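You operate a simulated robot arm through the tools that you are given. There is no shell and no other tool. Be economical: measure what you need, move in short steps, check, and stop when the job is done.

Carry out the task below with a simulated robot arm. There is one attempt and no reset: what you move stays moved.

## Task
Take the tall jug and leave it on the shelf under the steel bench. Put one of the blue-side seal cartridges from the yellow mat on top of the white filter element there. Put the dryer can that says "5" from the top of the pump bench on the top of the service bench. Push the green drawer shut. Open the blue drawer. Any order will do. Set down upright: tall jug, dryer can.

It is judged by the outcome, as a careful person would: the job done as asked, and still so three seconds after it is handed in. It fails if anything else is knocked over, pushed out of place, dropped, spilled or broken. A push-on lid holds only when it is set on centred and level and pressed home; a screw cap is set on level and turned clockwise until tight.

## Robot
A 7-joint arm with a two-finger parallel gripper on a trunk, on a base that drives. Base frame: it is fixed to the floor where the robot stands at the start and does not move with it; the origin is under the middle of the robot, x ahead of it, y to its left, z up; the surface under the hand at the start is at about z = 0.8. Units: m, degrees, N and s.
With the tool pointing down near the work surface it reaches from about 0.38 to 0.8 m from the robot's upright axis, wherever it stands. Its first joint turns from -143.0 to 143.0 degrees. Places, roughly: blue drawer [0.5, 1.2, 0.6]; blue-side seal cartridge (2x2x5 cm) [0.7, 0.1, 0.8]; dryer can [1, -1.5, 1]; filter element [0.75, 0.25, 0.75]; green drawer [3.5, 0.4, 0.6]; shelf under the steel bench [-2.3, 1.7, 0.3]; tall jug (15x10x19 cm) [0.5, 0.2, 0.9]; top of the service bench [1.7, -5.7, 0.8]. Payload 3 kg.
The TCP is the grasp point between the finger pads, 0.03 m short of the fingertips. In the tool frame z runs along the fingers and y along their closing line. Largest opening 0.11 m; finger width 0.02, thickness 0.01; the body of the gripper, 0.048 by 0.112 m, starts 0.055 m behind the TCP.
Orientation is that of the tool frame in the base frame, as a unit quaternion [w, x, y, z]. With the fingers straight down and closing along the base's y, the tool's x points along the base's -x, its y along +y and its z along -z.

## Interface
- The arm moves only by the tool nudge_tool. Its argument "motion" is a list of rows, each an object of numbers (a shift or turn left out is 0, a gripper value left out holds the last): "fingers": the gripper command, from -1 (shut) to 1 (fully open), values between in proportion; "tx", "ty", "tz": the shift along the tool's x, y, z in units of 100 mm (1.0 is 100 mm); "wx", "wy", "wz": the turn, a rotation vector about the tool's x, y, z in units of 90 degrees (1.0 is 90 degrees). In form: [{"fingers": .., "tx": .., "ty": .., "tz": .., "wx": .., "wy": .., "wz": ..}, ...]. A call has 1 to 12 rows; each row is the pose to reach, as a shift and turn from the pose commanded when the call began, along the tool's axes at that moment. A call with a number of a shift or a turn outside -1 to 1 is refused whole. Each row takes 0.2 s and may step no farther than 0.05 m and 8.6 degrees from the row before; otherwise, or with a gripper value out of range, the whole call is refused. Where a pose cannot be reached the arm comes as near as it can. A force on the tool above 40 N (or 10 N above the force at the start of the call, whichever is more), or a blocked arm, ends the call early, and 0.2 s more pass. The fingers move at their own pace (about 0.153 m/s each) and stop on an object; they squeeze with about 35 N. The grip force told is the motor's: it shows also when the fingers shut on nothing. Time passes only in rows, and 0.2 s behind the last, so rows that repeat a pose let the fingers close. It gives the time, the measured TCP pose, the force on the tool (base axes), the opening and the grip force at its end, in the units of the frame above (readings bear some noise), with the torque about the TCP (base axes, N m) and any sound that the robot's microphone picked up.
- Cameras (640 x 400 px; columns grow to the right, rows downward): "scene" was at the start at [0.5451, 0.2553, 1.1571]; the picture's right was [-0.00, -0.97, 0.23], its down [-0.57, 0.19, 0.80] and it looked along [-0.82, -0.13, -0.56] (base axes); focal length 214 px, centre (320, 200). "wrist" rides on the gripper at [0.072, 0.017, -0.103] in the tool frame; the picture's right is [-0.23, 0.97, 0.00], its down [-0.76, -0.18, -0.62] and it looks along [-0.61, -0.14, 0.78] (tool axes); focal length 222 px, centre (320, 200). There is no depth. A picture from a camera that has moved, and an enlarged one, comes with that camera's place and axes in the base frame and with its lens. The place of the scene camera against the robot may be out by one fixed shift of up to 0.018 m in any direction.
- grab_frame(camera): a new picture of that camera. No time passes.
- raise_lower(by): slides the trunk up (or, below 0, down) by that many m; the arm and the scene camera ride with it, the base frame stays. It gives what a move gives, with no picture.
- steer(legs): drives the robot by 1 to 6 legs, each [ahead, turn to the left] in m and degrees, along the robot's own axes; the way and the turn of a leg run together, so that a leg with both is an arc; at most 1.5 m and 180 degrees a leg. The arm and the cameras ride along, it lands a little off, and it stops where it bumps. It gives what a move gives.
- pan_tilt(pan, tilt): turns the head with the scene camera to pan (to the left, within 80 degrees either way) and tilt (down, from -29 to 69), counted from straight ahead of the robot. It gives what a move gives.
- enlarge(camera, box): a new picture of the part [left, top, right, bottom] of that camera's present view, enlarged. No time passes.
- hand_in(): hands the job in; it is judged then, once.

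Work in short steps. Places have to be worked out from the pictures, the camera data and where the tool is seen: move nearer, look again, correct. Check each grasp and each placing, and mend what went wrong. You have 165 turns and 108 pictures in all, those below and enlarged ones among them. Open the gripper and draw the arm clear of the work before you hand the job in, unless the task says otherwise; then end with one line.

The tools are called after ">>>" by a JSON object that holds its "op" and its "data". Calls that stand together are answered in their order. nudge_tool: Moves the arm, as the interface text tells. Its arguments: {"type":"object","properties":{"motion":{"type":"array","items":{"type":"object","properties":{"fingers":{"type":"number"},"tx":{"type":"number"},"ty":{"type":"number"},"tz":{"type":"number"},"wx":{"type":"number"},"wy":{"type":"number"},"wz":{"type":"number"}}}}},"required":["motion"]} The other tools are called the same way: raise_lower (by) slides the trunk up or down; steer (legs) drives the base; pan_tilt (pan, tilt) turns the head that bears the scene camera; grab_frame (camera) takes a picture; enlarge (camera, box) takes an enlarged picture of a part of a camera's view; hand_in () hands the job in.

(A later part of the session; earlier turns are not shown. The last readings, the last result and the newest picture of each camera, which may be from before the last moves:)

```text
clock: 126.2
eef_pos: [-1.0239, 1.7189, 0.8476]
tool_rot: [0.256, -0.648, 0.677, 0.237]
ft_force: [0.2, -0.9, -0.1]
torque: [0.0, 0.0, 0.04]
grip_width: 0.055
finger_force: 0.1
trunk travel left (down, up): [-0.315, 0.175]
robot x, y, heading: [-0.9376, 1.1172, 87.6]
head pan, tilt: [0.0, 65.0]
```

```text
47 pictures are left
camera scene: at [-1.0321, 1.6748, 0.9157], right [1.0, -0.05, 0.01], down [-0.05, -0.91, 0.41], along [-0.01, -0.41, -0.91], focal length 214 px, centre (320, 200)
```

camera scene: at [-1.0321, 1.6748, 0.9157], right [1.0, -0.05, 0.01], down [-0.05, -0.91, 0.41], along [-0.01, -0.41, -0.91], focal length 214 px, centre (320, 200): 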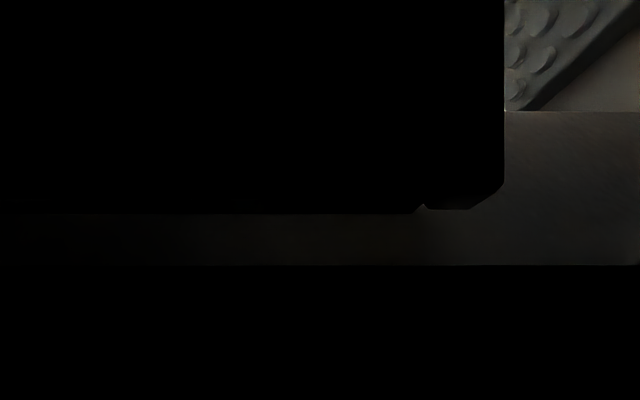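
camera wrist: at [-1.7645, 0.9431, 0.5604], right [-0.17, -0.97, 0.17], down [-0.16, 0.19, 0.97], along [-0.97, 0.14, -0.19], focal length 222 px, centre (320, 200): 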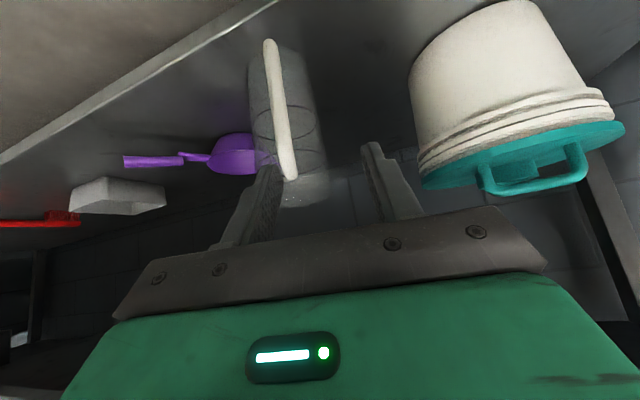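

No obstacle visible; the bench shows no drawer on its west or north faces, so it must face east. I drive around the north side (corridor y≈2.3) to the east.

>>> {"op": "steer", "data": {"legs": [[0, -27], [1.35, 0], [0, -60]]}}

>>> {"op": "pan_tilt", "data": {"pan": -30, "tilt": -20}}

>>> {"op": "grab_frame", "data": {"camera": "scene"}}

```text
clock: 137.1
eef_pos: [0.2977, 2.4254, 0.8455]
tool_rot: [0.348, -0.01, 0.937, -0.002]
ft_force: [-1.3, -0.5, 1.0]
torque: [-0.01, -0.01, -0.02]
grip_width: 0.0551
finger_force: 0.0
trunk travel left (down, up): [-0.315, 0.175]
robot x, y, heading: [-0.2988, 2.35, 1.3]
head pan, tilt: [0.0, 65.0]
```

```text
clock: 138.7
eef_pos: [0.2973, 2.424, 0.8476]
tool_rot: [0.348, -0.009, 0.937, -0.002]
ft_force: [0.2, -0.3, 0.1]
torque: [0.01, 0.01, -0.02]
grip_width: 0.0549
finger_force: 0.1
trunk travel left (down, up): [-0.315, 0.175]
robot x, y, heading: [-0.2974, 2.3496, 1.6]
head pan, tilt: [-30.0, -20.0]
```

```text
46 pictures are left
camera scene: at [0.3556, 2.3797, 0.9947], right [-0.31, -0.87, 0.39], down [-0.51, -0.19, -0.84], along [0.8, -0.46, -0.39], focal length 214 px, centre (320, 200)
```

scene: 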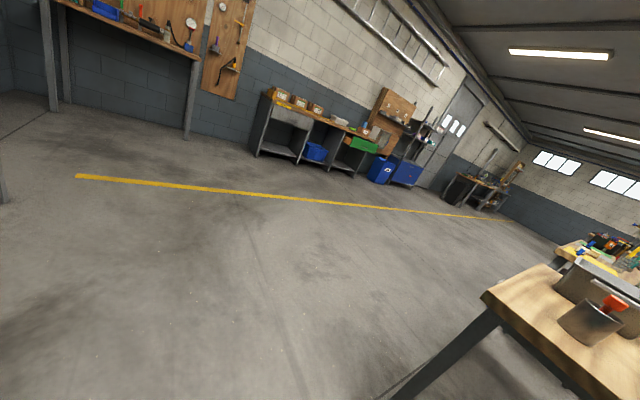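

The corridor is clear. I continue east, then south, and turn to face the bench's east side.

>>> {"op": "steer", "data": {"legs": [[1.5, 0], [0.45, 0], [0, -92], [0.9, 0], [0, -70]]}}

>>> {"op": "pan_tilt", "data": {"pan": 0, "tilt": -20}}

>>> {"op": "grab_frame", "data": {"camera": "scene"}}

```text
clock: 151.5
eef_pos: [1.864, 1.824, 0.8473]
tool_rot: [0.273, 0.573, 0.741, -0.218]
ft_force: [0.0, 0.3, 0.2]
torque: [-0.04, -0.02, 0.05]
grip_width: 0.0549
finger_force: 0.0
trunk travel left (down, up): [-0.315, 0.175]
robot x, y, heading: [1.7081, 2.4042, -77.6]
head pan, tilt: [-30.0, -20.0]
stopped in leg 3: the robot was blocked; the commanded pose is now the measured one
```

```text
clock: 152.5
eef_pos: [1.8645, 1.8231, 0.8489]
tool_rot: [0.273, 0.574, 0.741, -0.218]
ft_force: [1.7, 1.2, -0.5]
torque: [0.0, 0.0, 0.01]
grip_width: 0.0548
finger_force: 0.1
trunk travel left (down, up): [-0.315, 0.175]
robot x, y, heading: [1.7094, 2.4033, -77.6]
head pan, tilt: [0.0, -20.0]
```

```text
45 pictures are left
camera scene: at [1.8773, 1.7458, 0.9874], right [-0.97, -0.25, 0.01], down [-0.13, 0.47, -0.87], along [0.21, -0.85, -0.49], focal length 214 px, centre (320, 200)
```

scene: 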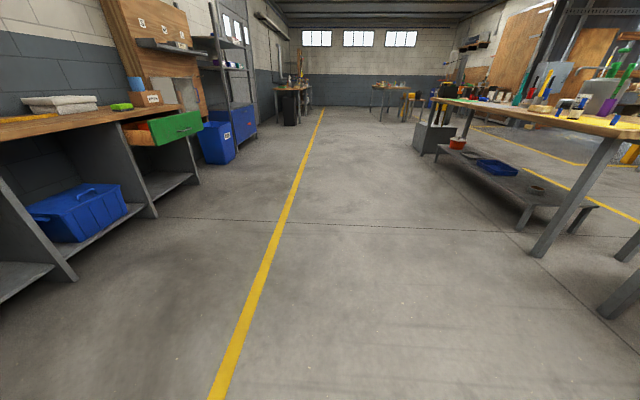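

Blocked message again with nothing in the way (right turns seem to do this). I continue with the rest; the green drawer is visible, open, on the left.

>>> {"op": "steer", "data": {"legs": [[0, -13], [0.95, 0], [0, -40]]}}

>>> {"op": "steer", "data": {"legs": [[0, -35]]}}

>>> {"op": "grab_frame", "data": {"camera": "scene"}}

```text
clock: 160.2
eef_pos: [1.3308, 0.9718, 0.8478]
tool_rot: [0.146, 0.844, 0.407, -0.316]
ft_force: [0.1, 0.1, 0.2]
torque: [0.02, 0.0, 0.0]
grip_width: 0.0551
finger_force: 0.0
trunk travel left (down, up): [-0.315, 0.175]
robot x, y, heading: [1.7286, 1.42, -130.3]
head pan, tilt: [0.0, -20.0]
```

```text
clock: 162.4
eef_pos: [1.1402, 1.2917, 0.8489]
tool_rot: [0.041, 0.929, 0.125, -0.346]
ft_force: [0.1, -0.7, -1.0]
torque: [0.03, 0.01, -0.02]
grip_width: 0.0552
finger_force: 0.1
trunk travel left (down, up): [-0.315, 0.175]
robot x, y, heading: [1.732, 1.393, -166.4]
head pan, tilt: [0.0, -20.0]
```

```text
44 pictures are left
camera scene: at [1.067, 1.2619, 0.9876], right [-0.26, 0.97, 0.01], down [0.47, 0.14, -0.87], along [-0.84, -0.22, -0.49], focal length 214 px, centre (320, 200)
```

scene: 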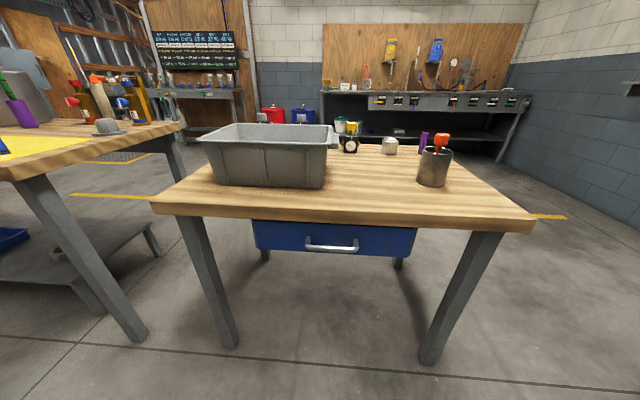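

The blue drawer with a horizontal bar handle faces east (normal ≈9.6°). I align the base, level the tool, and lower for a closer look.

>>> {"op": "steer", "data": {"legs": [[0, -4.5]]}}

>>> {"op": "nudge_tool", "data": {"motion": [{"wy": -0.09}, {"wy": -0.18}, {"wy": -0.27}, {"wy": -0.36}, {"wy": -0.45}, {"wy": -0.547}, {"wy": -0.547}]}}

>>> {"op": "raise_lower", "data": {"by": -0.2}}

>>> {"op": "pan_tilt", "data": {"pan": 0, "tilt": 10}}

>>> {"op": "grab_frame", "data": {"camera": "scene"}}

```text
clock: 163.3
eef_pos: [1.1339, 1.3387, 0.8483]
tool_rot: [0.026, 0.933, 0.087, -0.348]
ft_force: [-0.6, -0.3, -0.2]
torque: [0.03, 0.02, -0.02]
grip_width: 0.0548
finger_force: 0.1
trunk travel left (down, up): [-0.315, 0.175]
robot x, y, heading: [1.7332, 1.39, -171.0]
head pan, tilt: [0.0, -20.0]
```

```text
refused: row 6 steps farther than a row can; nothing moved
```

```text
clock: 165.4
eef_pos: [1.1343, 1.3389, 0.6494]
tool_rot: [0.028, 0.933, 0.088, -0.348]
ft_force: [-0.3, 0.3, 0.3]
torque: [0.01, -0.02, -0.01]
grip_width: 0.0548
finger_force: 0.0
trunk travel left (down, up): [-0.115, 0.375]
robot x, y, heading: [1.7331, 1.3873, -170.7]
head pan, tilt: [0.0, -20.0]
```

```text
clock: 166.4
eef_pos: [1.1345, 1.3391, 0.6503]
tool_rot: [0.027, 0.933, 0.087, -0.348]
ft_force: [-0.5, 0.2, -0.3]
torque: [-0.01, 0.0, -0.06]
grip_width: 0.0548
finger_force: 0.0
trunk travel left (down, up): [-0.115, 0.375]
robot x, y, heading: [1.7353, 1.3886, -170.8]
head pan, tilt: [0.0, 10.0]
```

```text
43 pictures are left
camera scene: at [1.0827, 1.3194, 0.7465], right [-0.18, 0.98, 0.01], down [0.84, 0.16, -0.51], along [-0.51, -0.08, -0.86], focal length 214 px, centre (320, 200)
```

scene: 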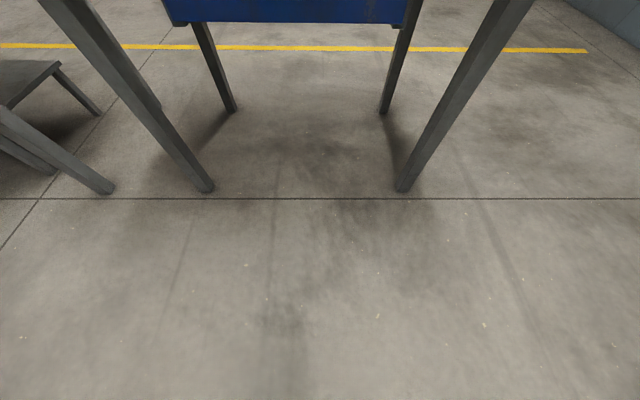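

The levelling was refused (step size); I redo it with finer rows and take the view with the tool level.

>>> {"op": "nudge_tool", "data": {"motion": [{"wy": -0.09}, {"wy": -0.18}, {"wy": -0.27}, {"wy": -0.36}, {"wy": -0.45}, {"wy": -0.52}, {"wy": -0.547}, {"wy": -0.547}]}}

>>> {"op": "pan_tilt", "data": {"pan": 0, "tilt": 10}}

>>> {"op": "grab_frame", "data": {"camera": "scene"}}

```text
clock: 168.2
eef_pos: [1.1339, 1.3394, 0.6495]
tool_rot: [-0.061, -0.703, -0.069, 0.705]
ft_force: [0.3, 0.0, 0.1]
torque: [-0.02, 0.02, 0.01]
grip_width: 0.0551
finger_force: 0.0
out of reach, approached as far as the arm can: row 4
trunk travel left (down, up): [-0.115, 0.375]
robot x, y, heading: [1.7343, 1.3894, -170.6]
head pan, tilt: [0.0, 10.0]
```

```text
clock: 168.8
eef_pos: [1.1346, 1.3379, 0.6492]
tool_rot: [-0.06, -0.704, -0.066, 0.705]
ft_force: [0.0, 0.2, -0.7]
torque: [0.01, 0.05, 0.02]
grip_width: 0.0552
finger_force: 0.0
trunk travel left (down, up): [-0.115, 0.375]
robot x, y, heading: [1.7334, 1.3882, -171.1]
head pan, tilt: [0.0, 10.0]
```

```text
42 pictures are left
camera scene: at [1.1652, 1.3347, 0.7508], right [-0.18, 0.98, 0.01], down [0.17, 0.04, -0.98], along [-0.97, -0.18, -0.17], focal length 214 px, centre (320, 200)
```

scene: 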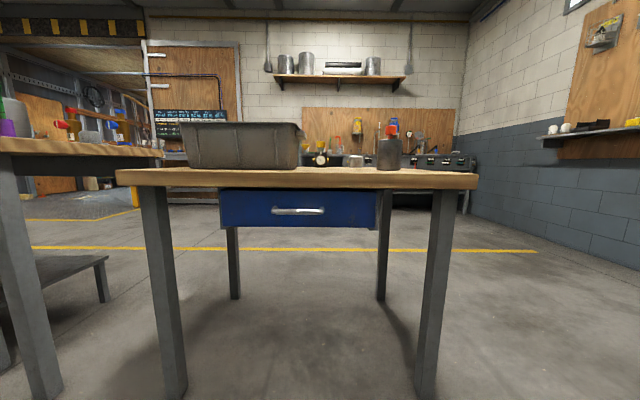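

Triangulated handle ≈(0.676, 1.185, 0.64). I shift laterally 8 cm, roll the gripper 90° so it closes vertically, and drive closer.

>>> {"op": "nudge_tool", "data": {"motion": [{"ty": 0.3}, {"ty": 0.6}, {"ty": 0.78}, {"ty": 0.78}]}}

>>> {"op": "nudge_tool", "data": {"motion": [{"wz": 0.09}, {"wz": 0.18}, {"wz": 0.27}, {"wz": 0.36}, {"wz": 0.45}, {"wz": 0.54}, {"wz": 0.63}, {"wz": 0.72}, {"wz": 0.81}, {"wz": 0.9}, {"wz": 0.98}, {"wz": 1.0}]}}

>>> {"op": "steer", "data": {"legs": [[0.33, 0]]}}

>>> {"op": "grab_frame", "data": {"camera": "wrist"}}

>>> {"op": "grab_frame", "data": {"camera": "scene"}}

```text
clock: 169.8
eef_pos: [1.148, 1.2598, 0.6488]
tool_rot: [-0.061, -0.704, -0.068, 0.705]
ft_force: [-0.4, -0.5, 0.3]
torque: [0.01, -0.02, -0.01]
grip_width: 0.0549
finger_force: 0.0
trunk travel left (down, up): [-0.115, 0.375]
robot x, y, heading: [1.7302, 1.3852, -170.8]
head pan, tilt: [0.0, 10.0]
```

```text
clock: 172.4
eef_pos: [1.1481, 1.2625, 0.6497]
tool_rot: [0.541, 0.546, -0.45, -0.455]
ft_force: [1.8, 0.0, 0.5]
torque: [-0.01, 0.02, 0.0]
grip_width: 0.0549
finger_force: 0.1
trunk travel left (down, up): [-0.115, 0.375]
robot x, y, heading: [1.733, 1.3925, -170.7]
head pan, tilt: [0.0, 10.0]
```

```text
clock: 174.6
eef_pos: [0.822, 1.2032, 0.6488]
tool_rot: [0.542, 0.547, -0.448, -0.454]
ft_force: [0.2, -0.5, -0.5]
torque: [-0.03, -0.01, 0.05]
grip_width: 0.0553
finger_force: 0.1
trunk travel left (down, up): [-0.115, 0.375]
robot x, y, heading: [1.4074, 1.3378, -170.5]
head pan, tilt: [0.0, 10.0]
```

```text
41 pictures are left
camera wrist: at [0.9376, 1.1524, 0.6652], right [-0.04, 0.21, 0.98], down [0.47, 0.87, -0.17], along [-0.88, 0.45, -0.13], focal length 222 px, centre (320, 200)
```

wrist: 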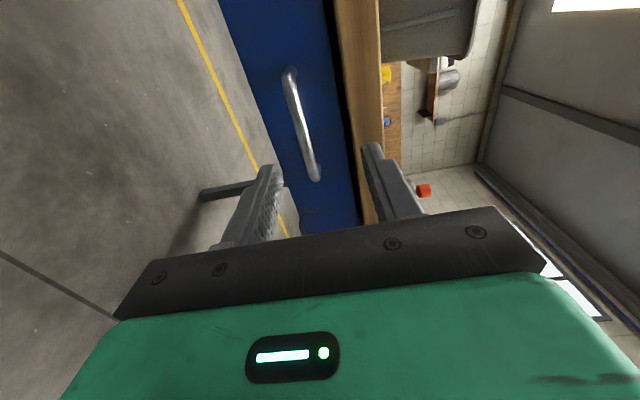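

```text
40 pictures are left
camera scene: at [0.8348, 1.2937, 0.6569], right [0.0, 0.01, -1.0], down [0.36, -0.93, -0.01], along [-0.93, -0.36, 0.0], focal length 214 px, centre (320, 200)
```

scene: 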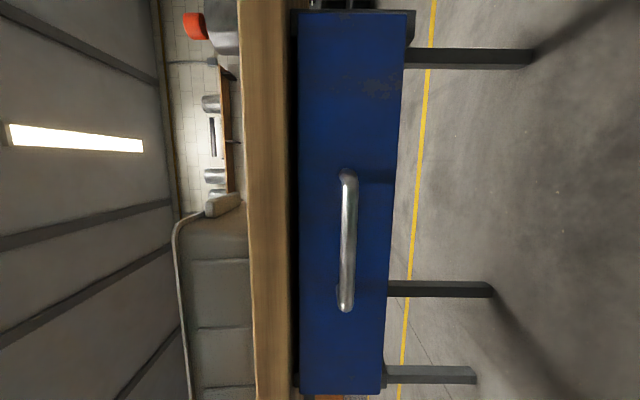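

Wrist view indicates the bar is ~2.4 cm below and ~2 cm to +y of the tool axis, about 17 cm ahead. I correct and advance 10 cm.

>>> {"op": "nudge_tool", "data": {"motion": [{"tx": -0.2, "ty": -0.23}, {"tx": -0.2, "ty": -0.23, "tz": 0.35}, {"tx": -0.2, "ty": -0.23, "tz": 0.7}, {"tx": -0.2, "ty": -0.23, "tz": 1.0}, {"tx": -0.2, "ty": -0.23, "tz": 1.0}]}}

>>> {"op": "grab_frame", "data": {"camera": "wrist"}}

```text
clock: 175.8
eef_pos: [0.7187, 1.2037, 0.6267]
tool_rot: [0.543, 0.548, -0.447, -0.453]
ft_force: [0.4, 0.1, -0.2]
torque: [-0.01, 0.0, 0.02]
grip_width: 0.055
finger_force: 0.1
trunk travel left (down, up): [-0.115, 0.375]
robot x, y, heading: [1.4061, 1.3351, -170.3]
head pan, tilt: [0.0, 10.0]
```

```text
39 pictures are left
camera wrist: at [0.8347, 1.1529, 0.6424], right [-0.04, 0.21, 0.98], down [0.47, 0.87, -0.17], along [-0.88, 0.45, -0.13], focal length 222 px, centre (320, 200)
```

wrist: 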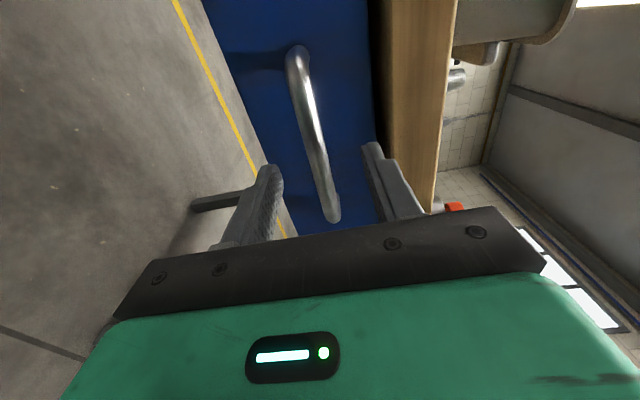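

The bar is now on the tool axis. I advance 6 cm and check.

>>> {"op": "nudge_tool", "data": {"motion": [{"ty": -0.02, "tz": 0.25}, {"ty": -0.02, "tz": 0.5}, {"ty": -0.02, "tz": 0.62}, {"ty": -0.02, "tz": 0.62}]}}

>>> {"op": "grab_frame", "data": {"camera": "wrist"}}

```text
clock: 176.4
eef_pos: [0.6784, 1.1965, 0.6226]
tool_rot: [0.543, 0.548, -0.448, -0.451]
ft_force: [35.1, 3.2, 5.9]
torque: [-0.13, 1.34, 0.01]
grip_width: 0.0579
finger_force: 3.5
trunk travel left (down, up): [-0.115, 0.375]
robot x, y, heading: [1.4069, 1.3337, -170.3]
head pan, tilt: [0.0, 10.0]
stopped in row 3: the force on the tool passed its limit at 242 N (the readings are from after the stop); the commanded pose is now the measured one
```

```text
38 pictures are left
camera wrist: at [0.7942, 1.1447, 0.6398], right [-0.05, 0.21, 0.98], down [0.47, 0.87, -0.17], along [-0.88, 0.45, -0.14], focal length 222 px, centre (320, 200)
```

wrist: 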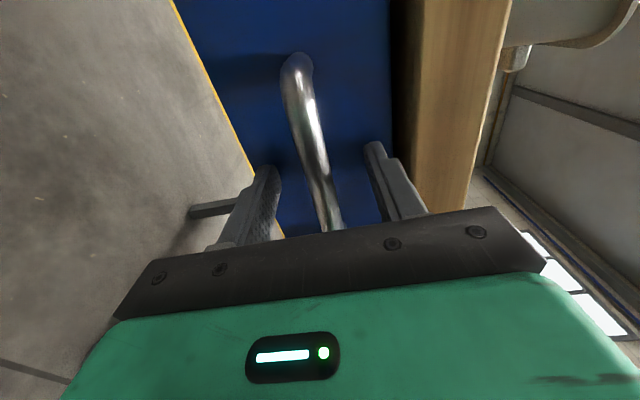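

The fingertips reached the drawer face with the bar between the fingers. I back off 4 mm and close on the bar.

>>> {"op": "nudge_tool", "data": {"motion": [{"tz": -0.05}, {"tz": -0.05, "fingers": -1}, {"tz": -0.05}, {"tz": -0.05}, {"tz": -0.05}]}}

>>> {"op": "grab_frame", "data": {"camera": "wrist"}}

```text
clock: 177.6
eef_pos: [0.6811, 1.1995, 0.6245]
tool_rot: [0.543, 0.546, -0.448, -0.454]
ft_force: [-1.6, 5.2, 34.8]
torque: [-0.58, -0.16, 0.01]
grip_width: 0.0137
finger_force: 44.8
trunk travel left (down, up): [-0.115, 0.375]
robot x, y, heading: [1.4081, 1.3371, -170.4]
head pan, tilt: [0.0, 10.0]
```

```text
37 pictures are left
camera wrist: at [0.7969, 1.1471, 0.6411], right [-0.04, 0.21, 0.98], down [0.47, 0.87, -0.17], along [-0.88, 0.45, -0.13], focal length 222 px, centre (320, 200)
```

wrist: 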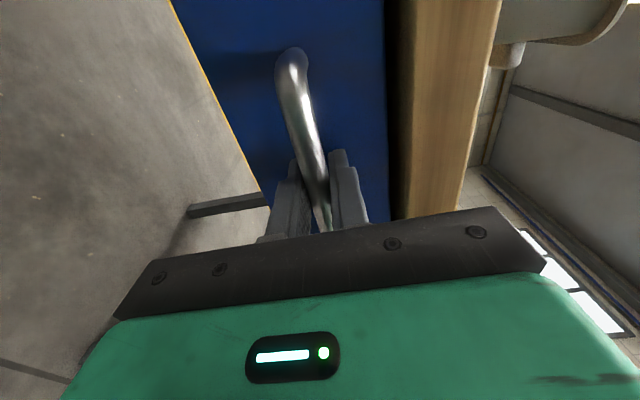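

Gripped; I ease the vertical preload by 4 mm up and pull back with the arm 10 cm.

>>> {"op": "nudge_tool", "data": {"motion": [{"ty": 0.04}, {"ty": 0.04, "tz": -0.2}, {"ty": 0.04, "tz": -0.4}, {"ty": 0.04, "tz": -0.6}, {"ty": 0.04, "tz": -0.8}, {"ty": 0.04, "tz": -1.0}]}}

>>> {"op": "grab_frame", "data": {"camera": "wrist"}}

```text
clock: 179.0
eef_pos: [0.7805, 1.2188, 0.6261]
tool_rot: [0.539, 0.55, -0.451, -0.451]
ft_force: [-2.7, 16.5, -26.2]
torque: [-0.58, -0.1, -0.55]
grip_width: 0.0137
finger_force: 44.9
trunk travel left (down, up): [-0.115, 0.375]
robot x, y, heading: [1.4052, 1.3342, -170.3]
head pan, tilt: [0.0, 10.0]
```

```text
36 pictures are left
camera wrist: at [0.8965, 1.1662, 0.6426], right [-0.05, 0.21, 0.98], down [0.47, 0.87, -0.16], along [-0.88, 0.45, -0.14], focal length 222 px, centre (320, 200)
```

wrist: 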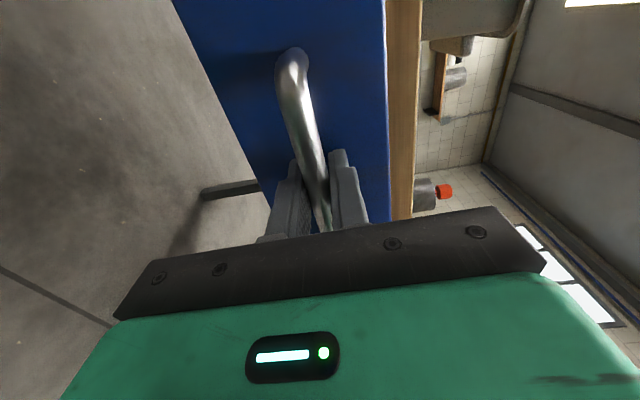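

The drawer follows (10 cm). I pull further by driving back 12 cm.

>>> {"op": "nudge_tool", "data": {"motion": [{"ty": -0.02}, {"ty": -0.02}]}}

>>> {"op": "steer", "data": {"legs": [[-0.12, 0]]}}

>>> {"op": "grab_frame", "data": {"camera": "wrist"}}

```text
clock: 179.6
eef_pos: [0.7793, 1.2176, 0.6248]
tool_rot: [0.541, 0.548, -0.45, -0.452]
ft_force: [-4.0, 20.2, -13.6]
torque: [-0.49, -0.06, 0.02]
grip_width: 0.0134
finger_force: 45.0
trunk travel left (down, up): [-0.115, 0.375]
robot x, y, heading: [1.4087, 1.338, -170.5]
head pan, tilt: [0.0, 10.0]
```

```text
clock: 180.8
eef_pos: [0.8731, 1.2346, 0.6256]
tool_rot: [0.539, 0.549, -0.451, -0.453]
ft_force: [-0.1, 2.8, -8.0]
torque: [-0.6, -0.18, 0.19]
grip_width: 0.0137
finger_force: 44.8
trunk travel left (down, up): [-0.115, 0.375]
robot x, y, heading: [1.5, 1.349, -170.4]
head pan, tilt: [0.0, 10.0]
stopped in leg 1: the force on the tool passed its limit at 41 N (the readings are from after the stop); the commanded pose is now the measured one
```

```text
35 pictures are left
camera wrist: at [0.9897, 1.1831, 0.6422], right [-0.05, 0.21, 0.98], down [0.48, 0.86, -0.16], along [-0.88, 0.46, -0.14], focal length 222 px, centre (320, 200)
```

wrist: 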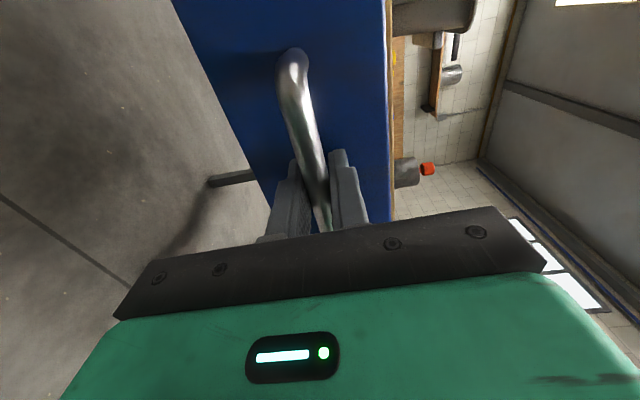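

Now ~19.5 cm open. I try a little further with the arm to feel whether that's the stop.

>>> {"op": "nudge_tool", "data": {"motion": [{"tz": -0.1}, {"tz": -0.2}, {"tz": -0.3}, {"tz": -0.4}, {"tz": -0.5}]}}

```text
clock: 182.0
eef_pos: [0.9258, 1.2451, 0.6253]
tool_rot: [0.538, 0.549, -0.451, -0.453]
ft_force: [0.8, -1.4, -14.6]
torque: [-0.73, -0.08, 0.68]
grip_width: 0.0135
finger_force: 45.5
trunk travel left (down, up): [-0.115, 0.375]
robot x, y, heading: [1.5075, 1.3535, -170.7]
head pan, tilt: [0.0, 10.0]
```

It still moves freely (25 cm). I pull 5 cm more.

>>> {"op": "nudge_tool", "data": {"motion": [{"tz": -0.1}, {"tz": -0.2}, {"tz": -0.3}, {"tz": -0.4}, {"tz": -0.5}]}}

>>> {"op": "grab_frame", "data": {"camera": "wrist"}}

```text
clock: 182.6
eef_pos: [0.9389, 1.2464, 0.6254]
tool_rot: [0.539, 0.549, -0.452, -0.451]
ft_force: [-28.5, -8.5, -11.9]
torque: [-0.45, -0.09, 0.0]
grip_width: 0.0135
finger_force: 44.9
trunk travel left (down, up): [-0.115, 0.375]
robot x, y, heading: [1.5005, 1.3492, -170.6]
head pan, tilt: [0.0, 10.0]
stopped in row 2: the force on the tool passed its limit at 79 N (the readings are from after the stop); the commanded pose is now the measured one
```

```text
34 pictures are left
camera wrist: at [1.0542, 1.1953, 0.6427], right [-0.05, 0.21, 0.98], down [0.47, 0.87, -0.16], along [-0.88, 0.45, -0.15], focal length 222 px, centre (320, 200)
```

wrist: 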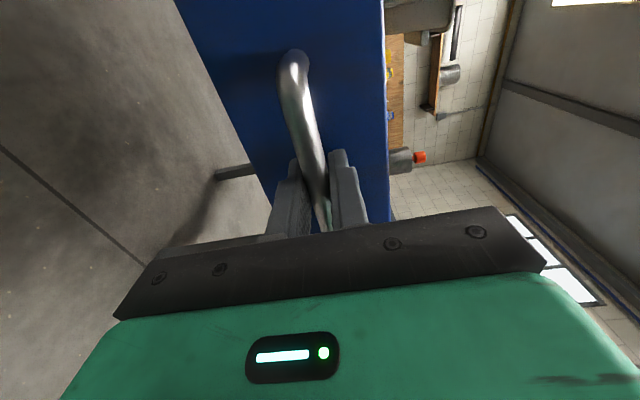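

That's the drawer's end stop — fully open. I release and back away straight.

>>> {"op": "nudge_tool", "data": {"motion": [{"tz": 0.03, "fingers": -0.5}, {"tz": 0.03, "fingers": 0.0}, {"tz": 0.03}, {"tz": -0.2}, {"tz": -0.6}, {"tz": -0.8}]}}

>>> {"op": "steer", "data": {"legs": [[-0.4, 0]]}}

>>> {"op": "grab_frame", "data": {"camera": "wrist"}}

```text
clock: 184.0
eef_pos: [0.9981, 1.2664, 0.5905]
tool_rot: [0.541, 0.547, -0.451, -0.452]
ft_force: [-0.7, 0.1, -0.6]
torque: [-0.01, 0.01, 0.03]
grip_width: 0.0553
finger_force: 0.0
out of reach, approached as far as the arm can: row 4, 5, 6
trunk travel left (down, up): [-0.115, 0.375]
robot x, y, heading: [1.4992, 1.3487, -170.3]
head pan, tilt: [0.0, 10.0]
```

```text
clock: 186.5
eef_pos: [1.3934, 1.3329, 0.5912]
tool_rot: [0.542, 0.547, -0.451, -0.452]
ft_force: [0.1, 0.2, -0.4]
torque: [0.02, -0.04, 0.01]
grip_width: 0.0551
finger_force: 0.2
trunk travel left (down, up): [-0.115, 0.375]
robot x, y, heading: [1.8941, 1.4178, -170.5]
head pan, tilt: [0.0, 10.0]
```

```text
33 pictures are left
camera wrist: at [1.5074, 1.282, 0.6083], right [-0.05, 0.22, 0.98], down [0.47, 0.87, -0.17], along [-0.88, 0.45, -0.14], focal length 222 px, centre (320, 200)
```

wrist: 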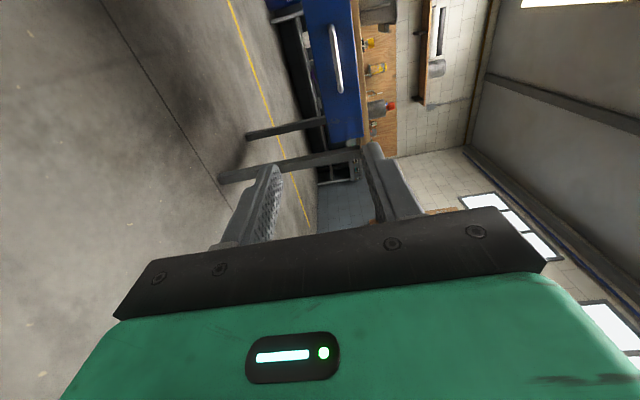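

Blue drawer stands open. I extend the arm to a comfortable pose, undo the roll, and turn left toward the green drawer.

>>> {"op": "nudge_tool", "data": {"motion": [{"tz": 0.3, "ty": 0.3}, {"tz": 0.6, "ty": 0.6}, {"tz": 0.9, "ty": 0.8}, {"tz": 1.0, "ty": 0.8}]}}

>>> {"op": "nudge_tool", "data": {"motion": [{"wz": -0.09}, {"wz": -0.18}, {"wz": -0.27}, {"wz": -0.36}, {"wz": -0.45}, {"wz": -0.54}, {"wz": -0.63}, {"wz": -0.72}, {"wz": -0.81}, {"wz": -0.9}, {"wz": -0.98}, {"wz": -1.0}]}}

>>> {"op": "steer", "data": {"legs": [[0, 155]]}}

>>> {"op": "grab_frame", "data": {"camera": "scene"}}

```text
clock: 187.5
eef_pos: [1.2946, 1.3151, 0.6741]
tool_rot: [0.542, 0.547, -0.45, -0.452]
ft_force: [-1.0, 0.4, 1.6]
torque: [0.07, -0.09, 0.06]
grip_width: 0.0552
finger_force: 0.1
out of reach, approached as far as the arm can: row 1, 2, 3
trunk travel left (down, up): [-0.115, 0.375]
robot x, y, heading: [1.8982, 1.4183, -170.6]
head pan, tilt: [0.0, 10.0]
```

```text
clock: 190.1
eef_pos: [1.2938, 1.3141, 0.6707]
tool_rot: [0.063, 0.706, 0.069, -0.702]
ft_force: [-0.7, 0.3, 0.1]
torque: [-0.01, -0.01, -0.01]
grip_width: 0.055
finger_force: 0.1
trunk travel left (down, up): [-0.115, 0.375]
robot x, y, heading: [1.8964, 1.4162, -170.4]
head pan, tilt: [0.0, 10.0]
```

```text
clock: 193.9
eef_pos: [1.8392, 0.8057, 0.6724]
tool_rot: [-0.48, -0.516, -0.485, 0.517]
ft_force: [-0.4, 0.1, -0.4]
torque: [-0.06, -0.02, 0.02]
grip_width: 0.055
finger_force: 0.1
trunk travel left (down, up): [-0.115, 0.375]
robot x, y, heading: [1.8382, 1.4251, -93.0]
head pan, tilt: [0.0, 10.0]
stopped in leg 1: the robot was blocked; the commanded pose is now the measured one
```

```text
32 pictures are left
camera scene: at [1.8374, 0.8321, 0.7738], right [-1.0, 0.07, 0.01], down [0.01, 0.18, -0.98], along [-0.07, -0.98, -0.18], focal length 214 px, centre (320, 200)
```

scene: 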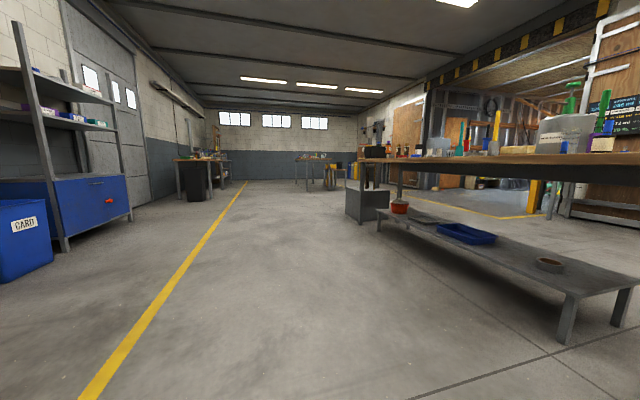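

I continue in steps: drive toward (2.2, 0.2) and face the green drawer (room axes are turned ~9.6°).

>>> {"op": "steer", "data": {"legs": [[0, 19], [1.3, 0], [0, 45]]}}

>>> {"op": "steer", "data": {"legs": [[0, 38]]}}

>>> {"op": "grab_frame", "data": {"camera": "scene"}}

```text
clock: 203.6
eef_pos: [2.7364, -0.1123, 0.6726]
tool_rot: [0.679, 0.189, 0.683, -0.192]
ft_force: [0.1, 0.4, -0.2]
torque: [0.01, 0.01, -0.02]
grip_width: 0.0549
finger_force: 0.1
trunk travel left (down, up): [-0.115, 0.375]
robot x, y, heading: [2.1717, 0.1445, -30.7]
head pan, tilt: [0.0, 10.0]
```

```text
clock: 205.8
eef_pos: [2.7729, 0.2962, 0.672]
tool_rot: [0.704, -0.045, 0.708, 0.04]
ft_force: [-0.3, -0.2, -0.2]
torque: [0.04, -0.03, 0.02]
grip_width: 0.055
finger_force: 0.1
trunk travel left (down, up): [-0.115, 0.375]
robot x, y, heading: [2.1739, 0.1121, 7.1]
head pan, tilt: [0.0, 10.0]
```

```text
31 pictures are left
camera scene: at [2.7311, 0.2817, 0.7735], right [0.12, -0.99, 0.01], down [-0.18, -0.03, -0.98], along [0.98, 0.12, -0.18], focal length 214 px, centre (320, 200)
```

scene: 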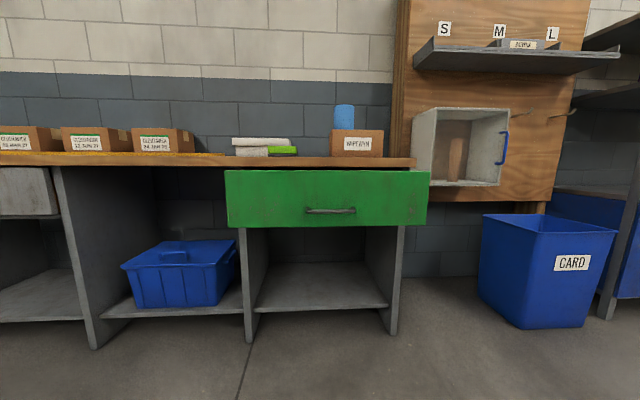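

Green drawer face is ahead (z 0.58–0.745, centre y≈0.35). I align heading, close the fingers, centre on the face above its handle, and approach.

>>> {"op": "steer", "data": {"legs": [[0, 2.5]]}}

>>> {"op": "nudge_tool", "data": {"motion": [{"ty": -0.3, "tx": -0.1, "fingers": -1}, {"ty": -0.6, "tx": -0.2}, {"ty": -0.7, "tx": -0.2}, {"ty": -0.7, "tx": -0.2}]}}

>>> {"op": "steer", "data": {"legs": [[0.45, 0]]}}

>>> {"op": "grab_frame", "data": {"camera": "scene"}}

```text
clock: 206.6
eef_pos: [2.7637, 0.3203, 0.6741]
tool_rot: [0.703, -0.063, 0.706, 0.056]
ft_force: [0.5, -0.1, 0.8]
torque: [-0.01, -0.04, 0.03]
grip_width: 0.055
finger_force: 0.0
trunk travel left (down, up): [-0.115, 0.375]
robot x, y, heading: [2.1751, 0.1085, 9.8]
head pan, tilt: [0.0, 10.0]
```

```text
clock: 207.6
eef_pos: [2.7816, 0.2539, 0.6895]
tool_rot: [0.704, -0.061, 0.705, 0.057]
ft_force: [0.0, -1.0, 0.8]
torque: [-0.02, -0.02, -0.04]
grip_width: 0.0
finger_force: 35.0
out of reach, approached as far as the arm can: row 2, 3, 4
trunk travel left (down, up): [-0.115, 0.375]
robot x, y, heading: [2.1775, 0.1112, 9.9]
head pan, tilt: [0.0, 10.0]
```

```text
clock: 210.4
eef_pos: [3.2383, 0.3306, 0.689]
tool_rot: [0.704, -0.059, 0.706, 0.055]
ft_force: [-0.7, 0.7, 0.5]
torque: [0.0, -0.03, 0.01]
grip_width: 0.0
finger_force: 35.0
trunk travel left (down, up): [-0.115, 0.375]
robot x, y, heading: [2.6312, 0.1913, 9.8]
head pan, tilt: [0.0, 10.0]
```

```text
30 pictures are left
camera scene: at [3.1957, 0.3155, 0.7903], right [0.16, -0.99, 0.01], down [-0.17, -0.04, -0.98], along [0.97, 0.16, -0.18], focal length 214 px, centre (320, 200)
```

scene: 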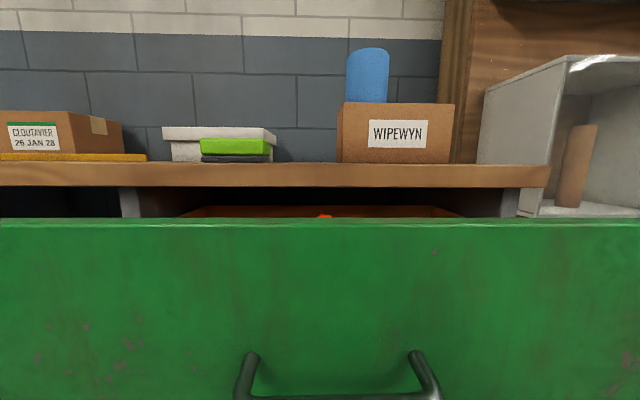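

The face is ~10 cm ahead of the fingertips, which point between its top edge and handle. I drive forward to push it in.

>>> {"op": "steer", "data": {"legs": [[0.2, 0]]}}

>>> {"op": "grab_frame", "data": {"camera": "scene"}}

```text
clock: 212.0
eef_pos: [3.4384, 0.3637, 0.6895]
tool_rot: [0.704, -0.061, 0.706, 0.056]
ft_force: [0.8, 0.6, -0.1]
torque: [-0.02, 0.03, 0.04]
grip_width: 0.0001
finger_force: 35.4
trunk travel left (down, up): [-0.115, 0.375]
robot x, y, heading: [2.8306, 0.2251, 9.7]
head pan, tilt: [0.0, 10.0]
```

```text
29 pictures are left
camera scene: at [3.3976, 0.3495, 0.7908], right [0.16, -0.99, 0.01], down [-0.17, -0.04, -0.98], along [0.97, 0.16, -0.18], focal length 214 px, centre (320, 200)
```

scene: 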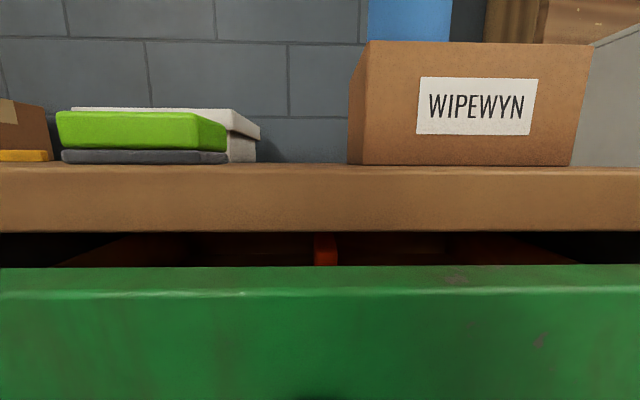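

Moving smoothly with no significant force. I keep pushing.

>>> {"op": "steer", "data": {"legs": [[0.15, 0]]}}

>>> {"op": "grab_frame", "data": {"camera": "wrist"}}

```text
clock: 213.0
eef_pos: [3.4946, 0.3754, 0.6911]
tool_rot: [0.702, -0.057, 0.708, 0.058]
ft_force: [-113.0, -39.8, 24.1]
torque: [0.17, -1.62, -0.23]
grip_width: 0.0
finger_force: 35.5
trunk travel left (down, up): [-0.115, 0.375]
robot x, y, heading: [2.8979, 0.2321, 9.4]
head pan, tilt: [0.0, 10.0]
stopped in leg 1: the force on the tool passed its limit at 644 N (the readings are from after the stop); the commanded pose is now the measured one
```

```text
28 pictures are left
camera wrist: at [3.389, 0.375, 0.6197], right [-0.16, 0.96, 0.23], down [-0.58, -0.28, 0.77], along [0.8, -0.01, 0.6], focal length 222 px, centre (320, 200)
```

wrist: 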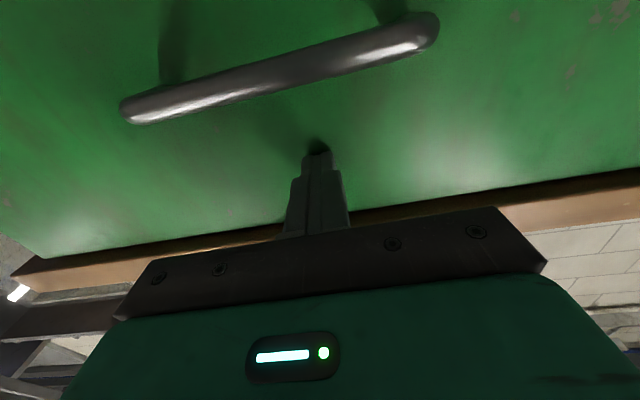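

Hard stop — likely fully shut. I back off and inspect.

>>> {"op": "steer", "data": {"legs": [[-0.5, 0]]}}

>>> {"op": "grab_frame", "data": {"camera": "scene"}}

```text
clock: 215.9
eef_pos: [3.0186, 0.293, 0.6868]
tool_rot: [0.699, -0.058, 0.711, 0.056]
ft_force: [0.5, -0.3, -0.1]
torque: [0.0, 0.0, 0.0]
grip_width: 0.0
finger_force: 34.8
trunk travel left (down, up): [-0.115, 0.375]
robot x, y, heading: [2.416, 0.1511, 9.6]
head pan, tilt: [0.0, 10.0]
```

```text
27 pictures are left
camera scene: at [2.9781, 0.2784, 0.788], right [0.16, -0.99, 0.0], down [-0.19, -0.03, -0.98], along [0.97, 0.16, -0.19], focal length 214 px, centre (320, 200)
```

scene: 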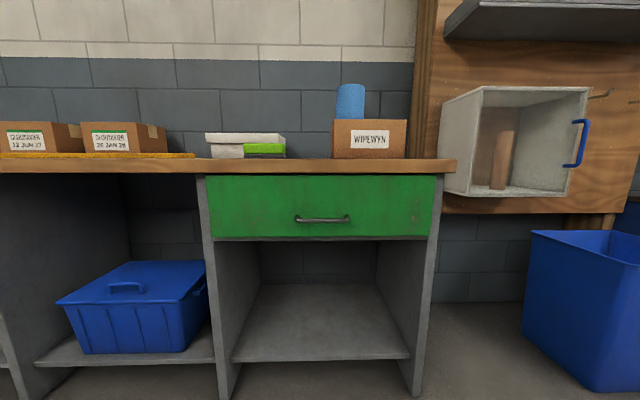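

Green drawer is flush shut. Next, the dryer can: I raise the trunk and drive toward the far end of the pump bench on its east side.

>>> {"op": "raise_lower", "data": {"by": 0.3}}

>>> {"op": "steer", "data": {"legs": [[0, -60], [0, -60], [1.35, 0], [0, -45]]}}

>>> {"op": "grab_frame", "data": {"camera": "scene"}}

```text
clock: 218.9
eef_pos: [3.0198, 0.2932, 0.9863]
tool_rot: [0.699, -0.059, 0.711, 0.056]
ft_force: [-0.2, 0.3, 0.4]
torque: [0.02, 0.0, 0.0]
grip_width: 0.0002
finger_force: 34.3
trunk travel left (down, up): [-0.415, 0.075]
robot x, y, heading: [2.4151, 0.1506, 9.3]
head pan, tilt: [0.0, 10.0]
```

```text
clock: 222.6
eef_pos: [2.8167, -0.322, 0.9874]
tool_rot: [0.626, 0.321, 0.636, -0.317]
ft_force: [-0.7, -1.2, -0.3]
torque: [0.01, -0.04, 0.05]
grip_width: 0.0001
finger_force: 35.1
trunk travel left (down, up): [-0.415, 0.075]
robot x, y, heading: [2.4541, 0.1793, -53.0]
head pan, tilt: [0.0, 10.0]
stopped in leg 2: the robot was blocked; the commanded pose is now the measured one
```

```text
26 pictures are left
camera scene: at [2.7903, -0.3035, 1.0897], right [-0.81, -0.59, 0.0], down [-0.11, 0.15, -0.98], along [0.58, -0.79, -0.19], focal length 214 px, centre (320, 200)
```

scene: 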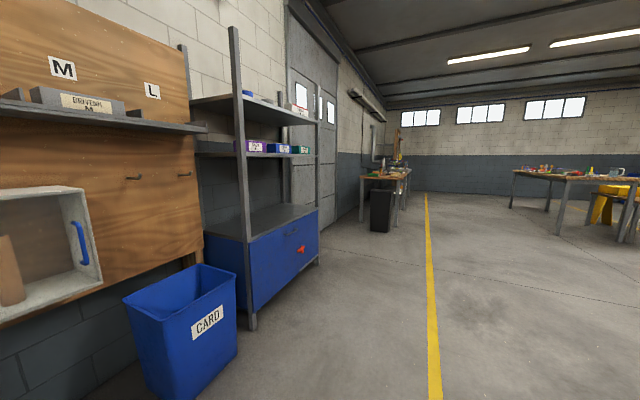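

Continuing the turn and drive.

>>> {"op": "steer", "data": {"legs": [[0, -57], [1.35, 0], [0, -45]]}}

>>> {"op": "grab_frame", "data": {"camera": "scene"}}

```text
clock: 233.8
eef_pos: [1.4868, -1.3399, 0.9885]
tool_rot: [0.158, 0.694, 0.162, -0.684]
ft_force: [-0.1, 0.6, -0.9]
torque: [0.01, 0.0, 0.01]
grip_width: 0.0
finger_force: 35.0
trunk travel left (down, up): [-0.415, 0.075]
robot x, y, heading: [2.0576, -1.0973, -153.2]
head pan, tilt: [0.0, 10.0]
```

```text
25 pictures are left
camera scene: at [1.5128, -1.3341, 1.0896], right [-0.44, 0.9, 0.0], down [0.17, 0.09, -0.98], along [-0.88, -0.43, -0.19], focal length 214 px, centre (320, 200)
```

scene: 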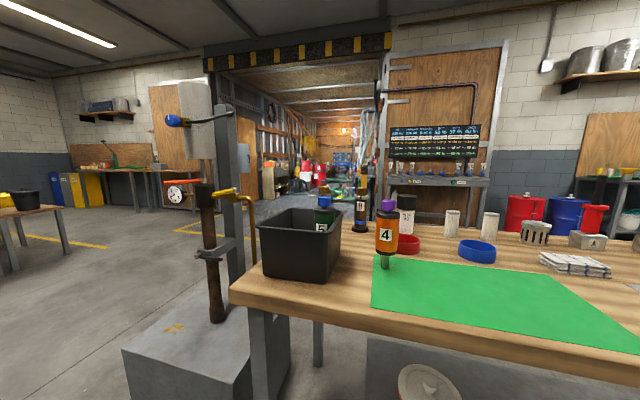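

I see labelled cans; I zoom to read them.

>>> {"op": "enlarge", "data": {"camera": "scene", "box": [250, 170, 430, 290]}}

```text
3.33 times, centred on (340, 230) of scene
camera zoom: at [1.5128, -1.3341, 1.0896], right [-0.44, 0.9, 0.0], down [0.17, 0.09, -0.98], along [-0.88, -0.43, -0.19], focal length 715 px, centre (253, 100)
```

zoom: 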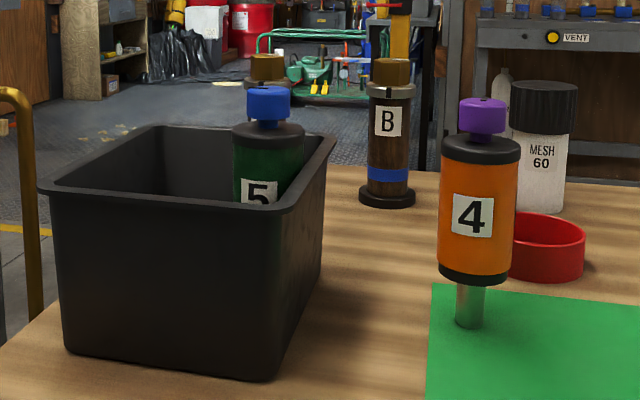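

Can "5" stands inside the black bin at ≈(0.94, -1.60), cap top ≈0.985. I point the tool down, open it, raise, and drive so the hand is over the bin.

>>> {"op": "nudge_tool", "data": {"motion": [{"wy": 0.09, "fingers": 1}, {"wy": 0.18}, {"wy": 0.27}, {"wy": 0.36}, {"wy": 0.45}, {"wy": 0.54}, {"wy": 0.63}, {"wy": 0.72}, {"wy": 0.81}, {"wy": 0.9}, {"wy": 0.98}, {"wy": 0.99}]}}

>>> {"op": "raise_lower", "data": {"by": 0.075}}

>>> {"op": "nudge_tool", "data": {"motion": [{"tz": -0.3}, {"tz": -0.6}, {"tz": -0.8}, {"tz": -0.8}]}}

>>> {"op": "steer", "data": {"legs": [[0.5, 0]]}}

>>> {"op": "pan_tilt", "data": {"pan": 0, "tilt": 0}}

>>> {"op": "grab_frame", "data": {"camera": "scene"}}

```text
clock: 236.4
eef_pos: [1.4857, -1.3397, 0.9889]
tool_rot: [0.0, 0.974, 0.227, 0.001]
ft_force: [-0.9, 0.2, 0.7]
torque: [-0.02, 0.01, 0.01]
grip_width: 0.1101
finger_force: 0.1
out of reach, approached as far as the arm can: row 2
trunk travel left (down, up): [-0.415, 0.075]
robot x, y, heading: [2.0592, -1.0989, -153.2]
head pan, tilt: [0.0, 10.0]
```

```text
clock: 237.6
eef_pos: [1.4864, -1.3403, 1.0632]
tool_rot: [0.0, 0.974, 0.228, 0.001]
ft_force: [0.2, -0.6, -1.0]
torque: [0.0, 0.0, -0.01]
grip_width: 0.1103
finger_force: 0.0
trunk travel left (down, up): [-0.49, 0.0]
robot x, y, heading: [2.0554, -1.0976, -153.0]
head pan, tilt: [0.0, 10.0]
```

```text
clock: 238.6
eef_pos: [1.4869, -1.3377, 1.1435]
tool_rot: [-0.001, 0.974, 0.227, 0.001]
ft_force: [0.8, -0.1, -0.7]
torque: [0.03, 0.02, 0.0]
grip_width: 0.1101
finger_force: 0.0
trunk travel left (down, up): [-0.49, 0.0]
robot x, y, heading: [2.0564, -1.0995, -153.3]
head pan, tilt: [0.0, 10.0]
```

```text
clock: 241.5
eef_pos: [1.0394, -1.565, 1.1452]
tool_rot: [-0.001, 0.974, 0.226, 0.001]
ft_force: [-0.8, 0.1, -0.7]
torque: [-0.03, -0.01, -0.04]
grip_width: 0.1102
finger_force: 0.0
trunk travel left (down, up): [-0.49, 0.0]
robot x, y, heading: [1.6108, -1.3258, -153.2]
head pan, tilt: [0.0, 10.0]
```

```text
clock: 242.2
eef_pos: [1.0401, -1.5648, 1.1451]
tool_rot: [-0.001, 0.974, 0.227, 0.001]
ft_force: [-0.6, 0.7, -0.6]
torque: [0.02, -0.02, 0.04]
grip_width: 0.11
finger_force: 0.1
trunk travel left (down, up): [-0.49, 0.0]
robot x, y, heading: [1.6091, -1.3224, -153.4]
head pan, tilt: [0.0, 0.0]
```

```text
23 pictures are left
camera scene: at [0.9349, -1.6223, 1.1915], right [-0.44, 0.9, 0.0], down [0.9, 0.44, 0.0], along [0.0, 0.0, -1.0], focal length 214 px, centre (320, 200)
```

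scene: 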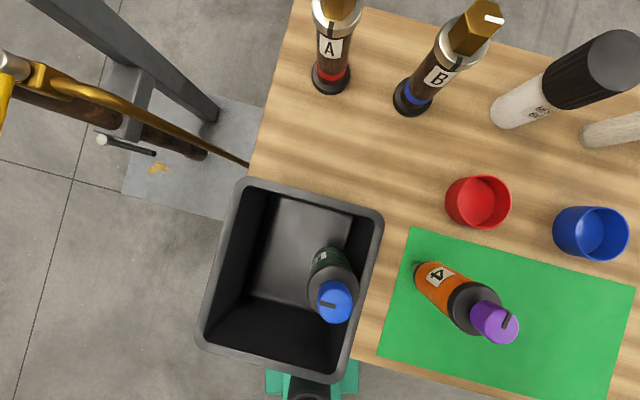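

The top view puts the cap at ≈(1.008, -1.581), close to the bin's right wall. I rotate the gripper 90° so the fingers go front/back of the can, and shift over it.

>>> {"op": "nudge_tool", "data": {"motion": [{"wz": -0.09}, {"wz": -0.18}, {"wz": -0.27}, {"wz": -0.36}, {"wz": -0.45}, {"wz": -0.54}, {"wz": -0.63}, {"wz": -0.72}, {"wz": -0.81}, {"wz": -0.9}, {"wz": -0.98}, {"wz": -1.0, "tx": -0.36}]}}

>>> {"op": "grab_frame", "data": {"camera": "wrist"}}

>>> {"op": "grab_frame", "data": {"camera": "scene"}}

```text
clock: 244.8
eef_pos: [1.0068, -1.5814, 1.145]
tool_rot: [-0.001, 0.527, 0.85, 0.0]
ft_force: [-0.3, 1.7, 0.0]
torque: [0.03, 0.02, 0.0]
grip_width: 0.11
finger_force: 0.0
trunk travel left (down, up): [-0.49, 0.0]
robot x, y, heading: [1.6116, -1.3262, -153.4]
head pan, tilt: [0.0, 0.0]
```

```text
22 pictures are left
camera wrist: at [0.9906, -1.5079, 1.2479], right [0.97, 0.23, 0.0], down [0.18, -0.76, 0.62], along [0.14, -0.61, -0.78], focal length 222 px, centre (320, 200)
```

wrist: 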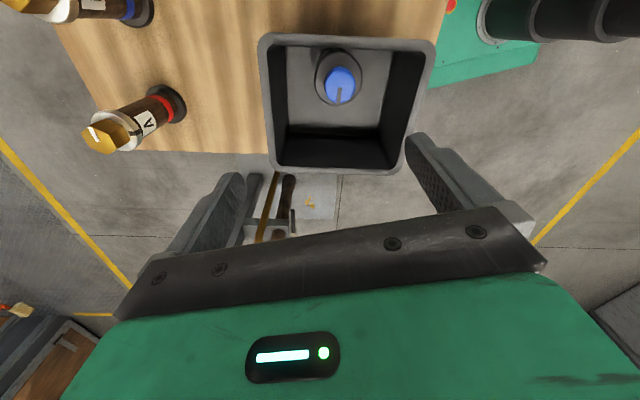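

```text
21 pictures are left
camera scene: at [1.0499, -1.6888, 1.191], right [-0.9, -0.44, 0.0], down [-0.44, 0.9, 0.0], along [0.0, 0.0, -1.0], focal length 214 px, centre (320, 200)
```

scene: 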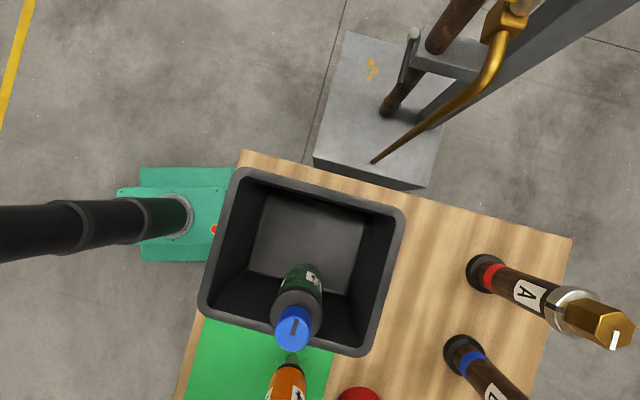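

Wrist view puts the cap at ≈(1.023, -1.554). I shift there, descend to just above the cap, and re-check.

>>> {"op": "nudge_tool", "data": {"motion": [{"tx": 0.18, "ty": 0.26}, {"tx": 0.18, "ty": 0.26, "tz": 0.35}, {"tx": 0.18, "ty": 0.26, "tz": 0.7}, {"tx": 0.18, "ty": 0.26, "tz": 0.95}, {"tx": 0.18, "ty": 0.26, "tz": 0.95}]}}

>>> {"op": "grab_frame", "data": {"camera": "wrist"}}

```text
clock: 246.0
eef_pos: [1.0258, -1.5507, 1.0485]
tool_rot: [-0.001, 0.529, 0.849, 0.002]
ft_force: [-0.2, 0.0, 0.5]
torque: [-0.01, -0.04, 0.01]
grip_width: 0.1102
finger_force: 0.1
trunk travel left (down, up): [-0.49, 0.0]
robot x, y, heading: [1.6112, -1.3265, -153.2]
head pan, tilt: [0.0, 0.0]
```

```text
20 pictures are left
camera wrist: at [1.0083, -1.4783, 1.1527], right [0.97, 0.23, 0.0], down [0.18, -0.76, 0.62], along [0.14, -0.61, -0.78], focal length 222 px, centre (320, 200)
```

wrist: 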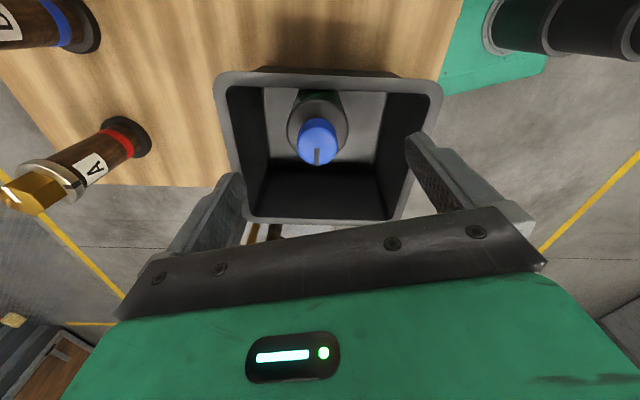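

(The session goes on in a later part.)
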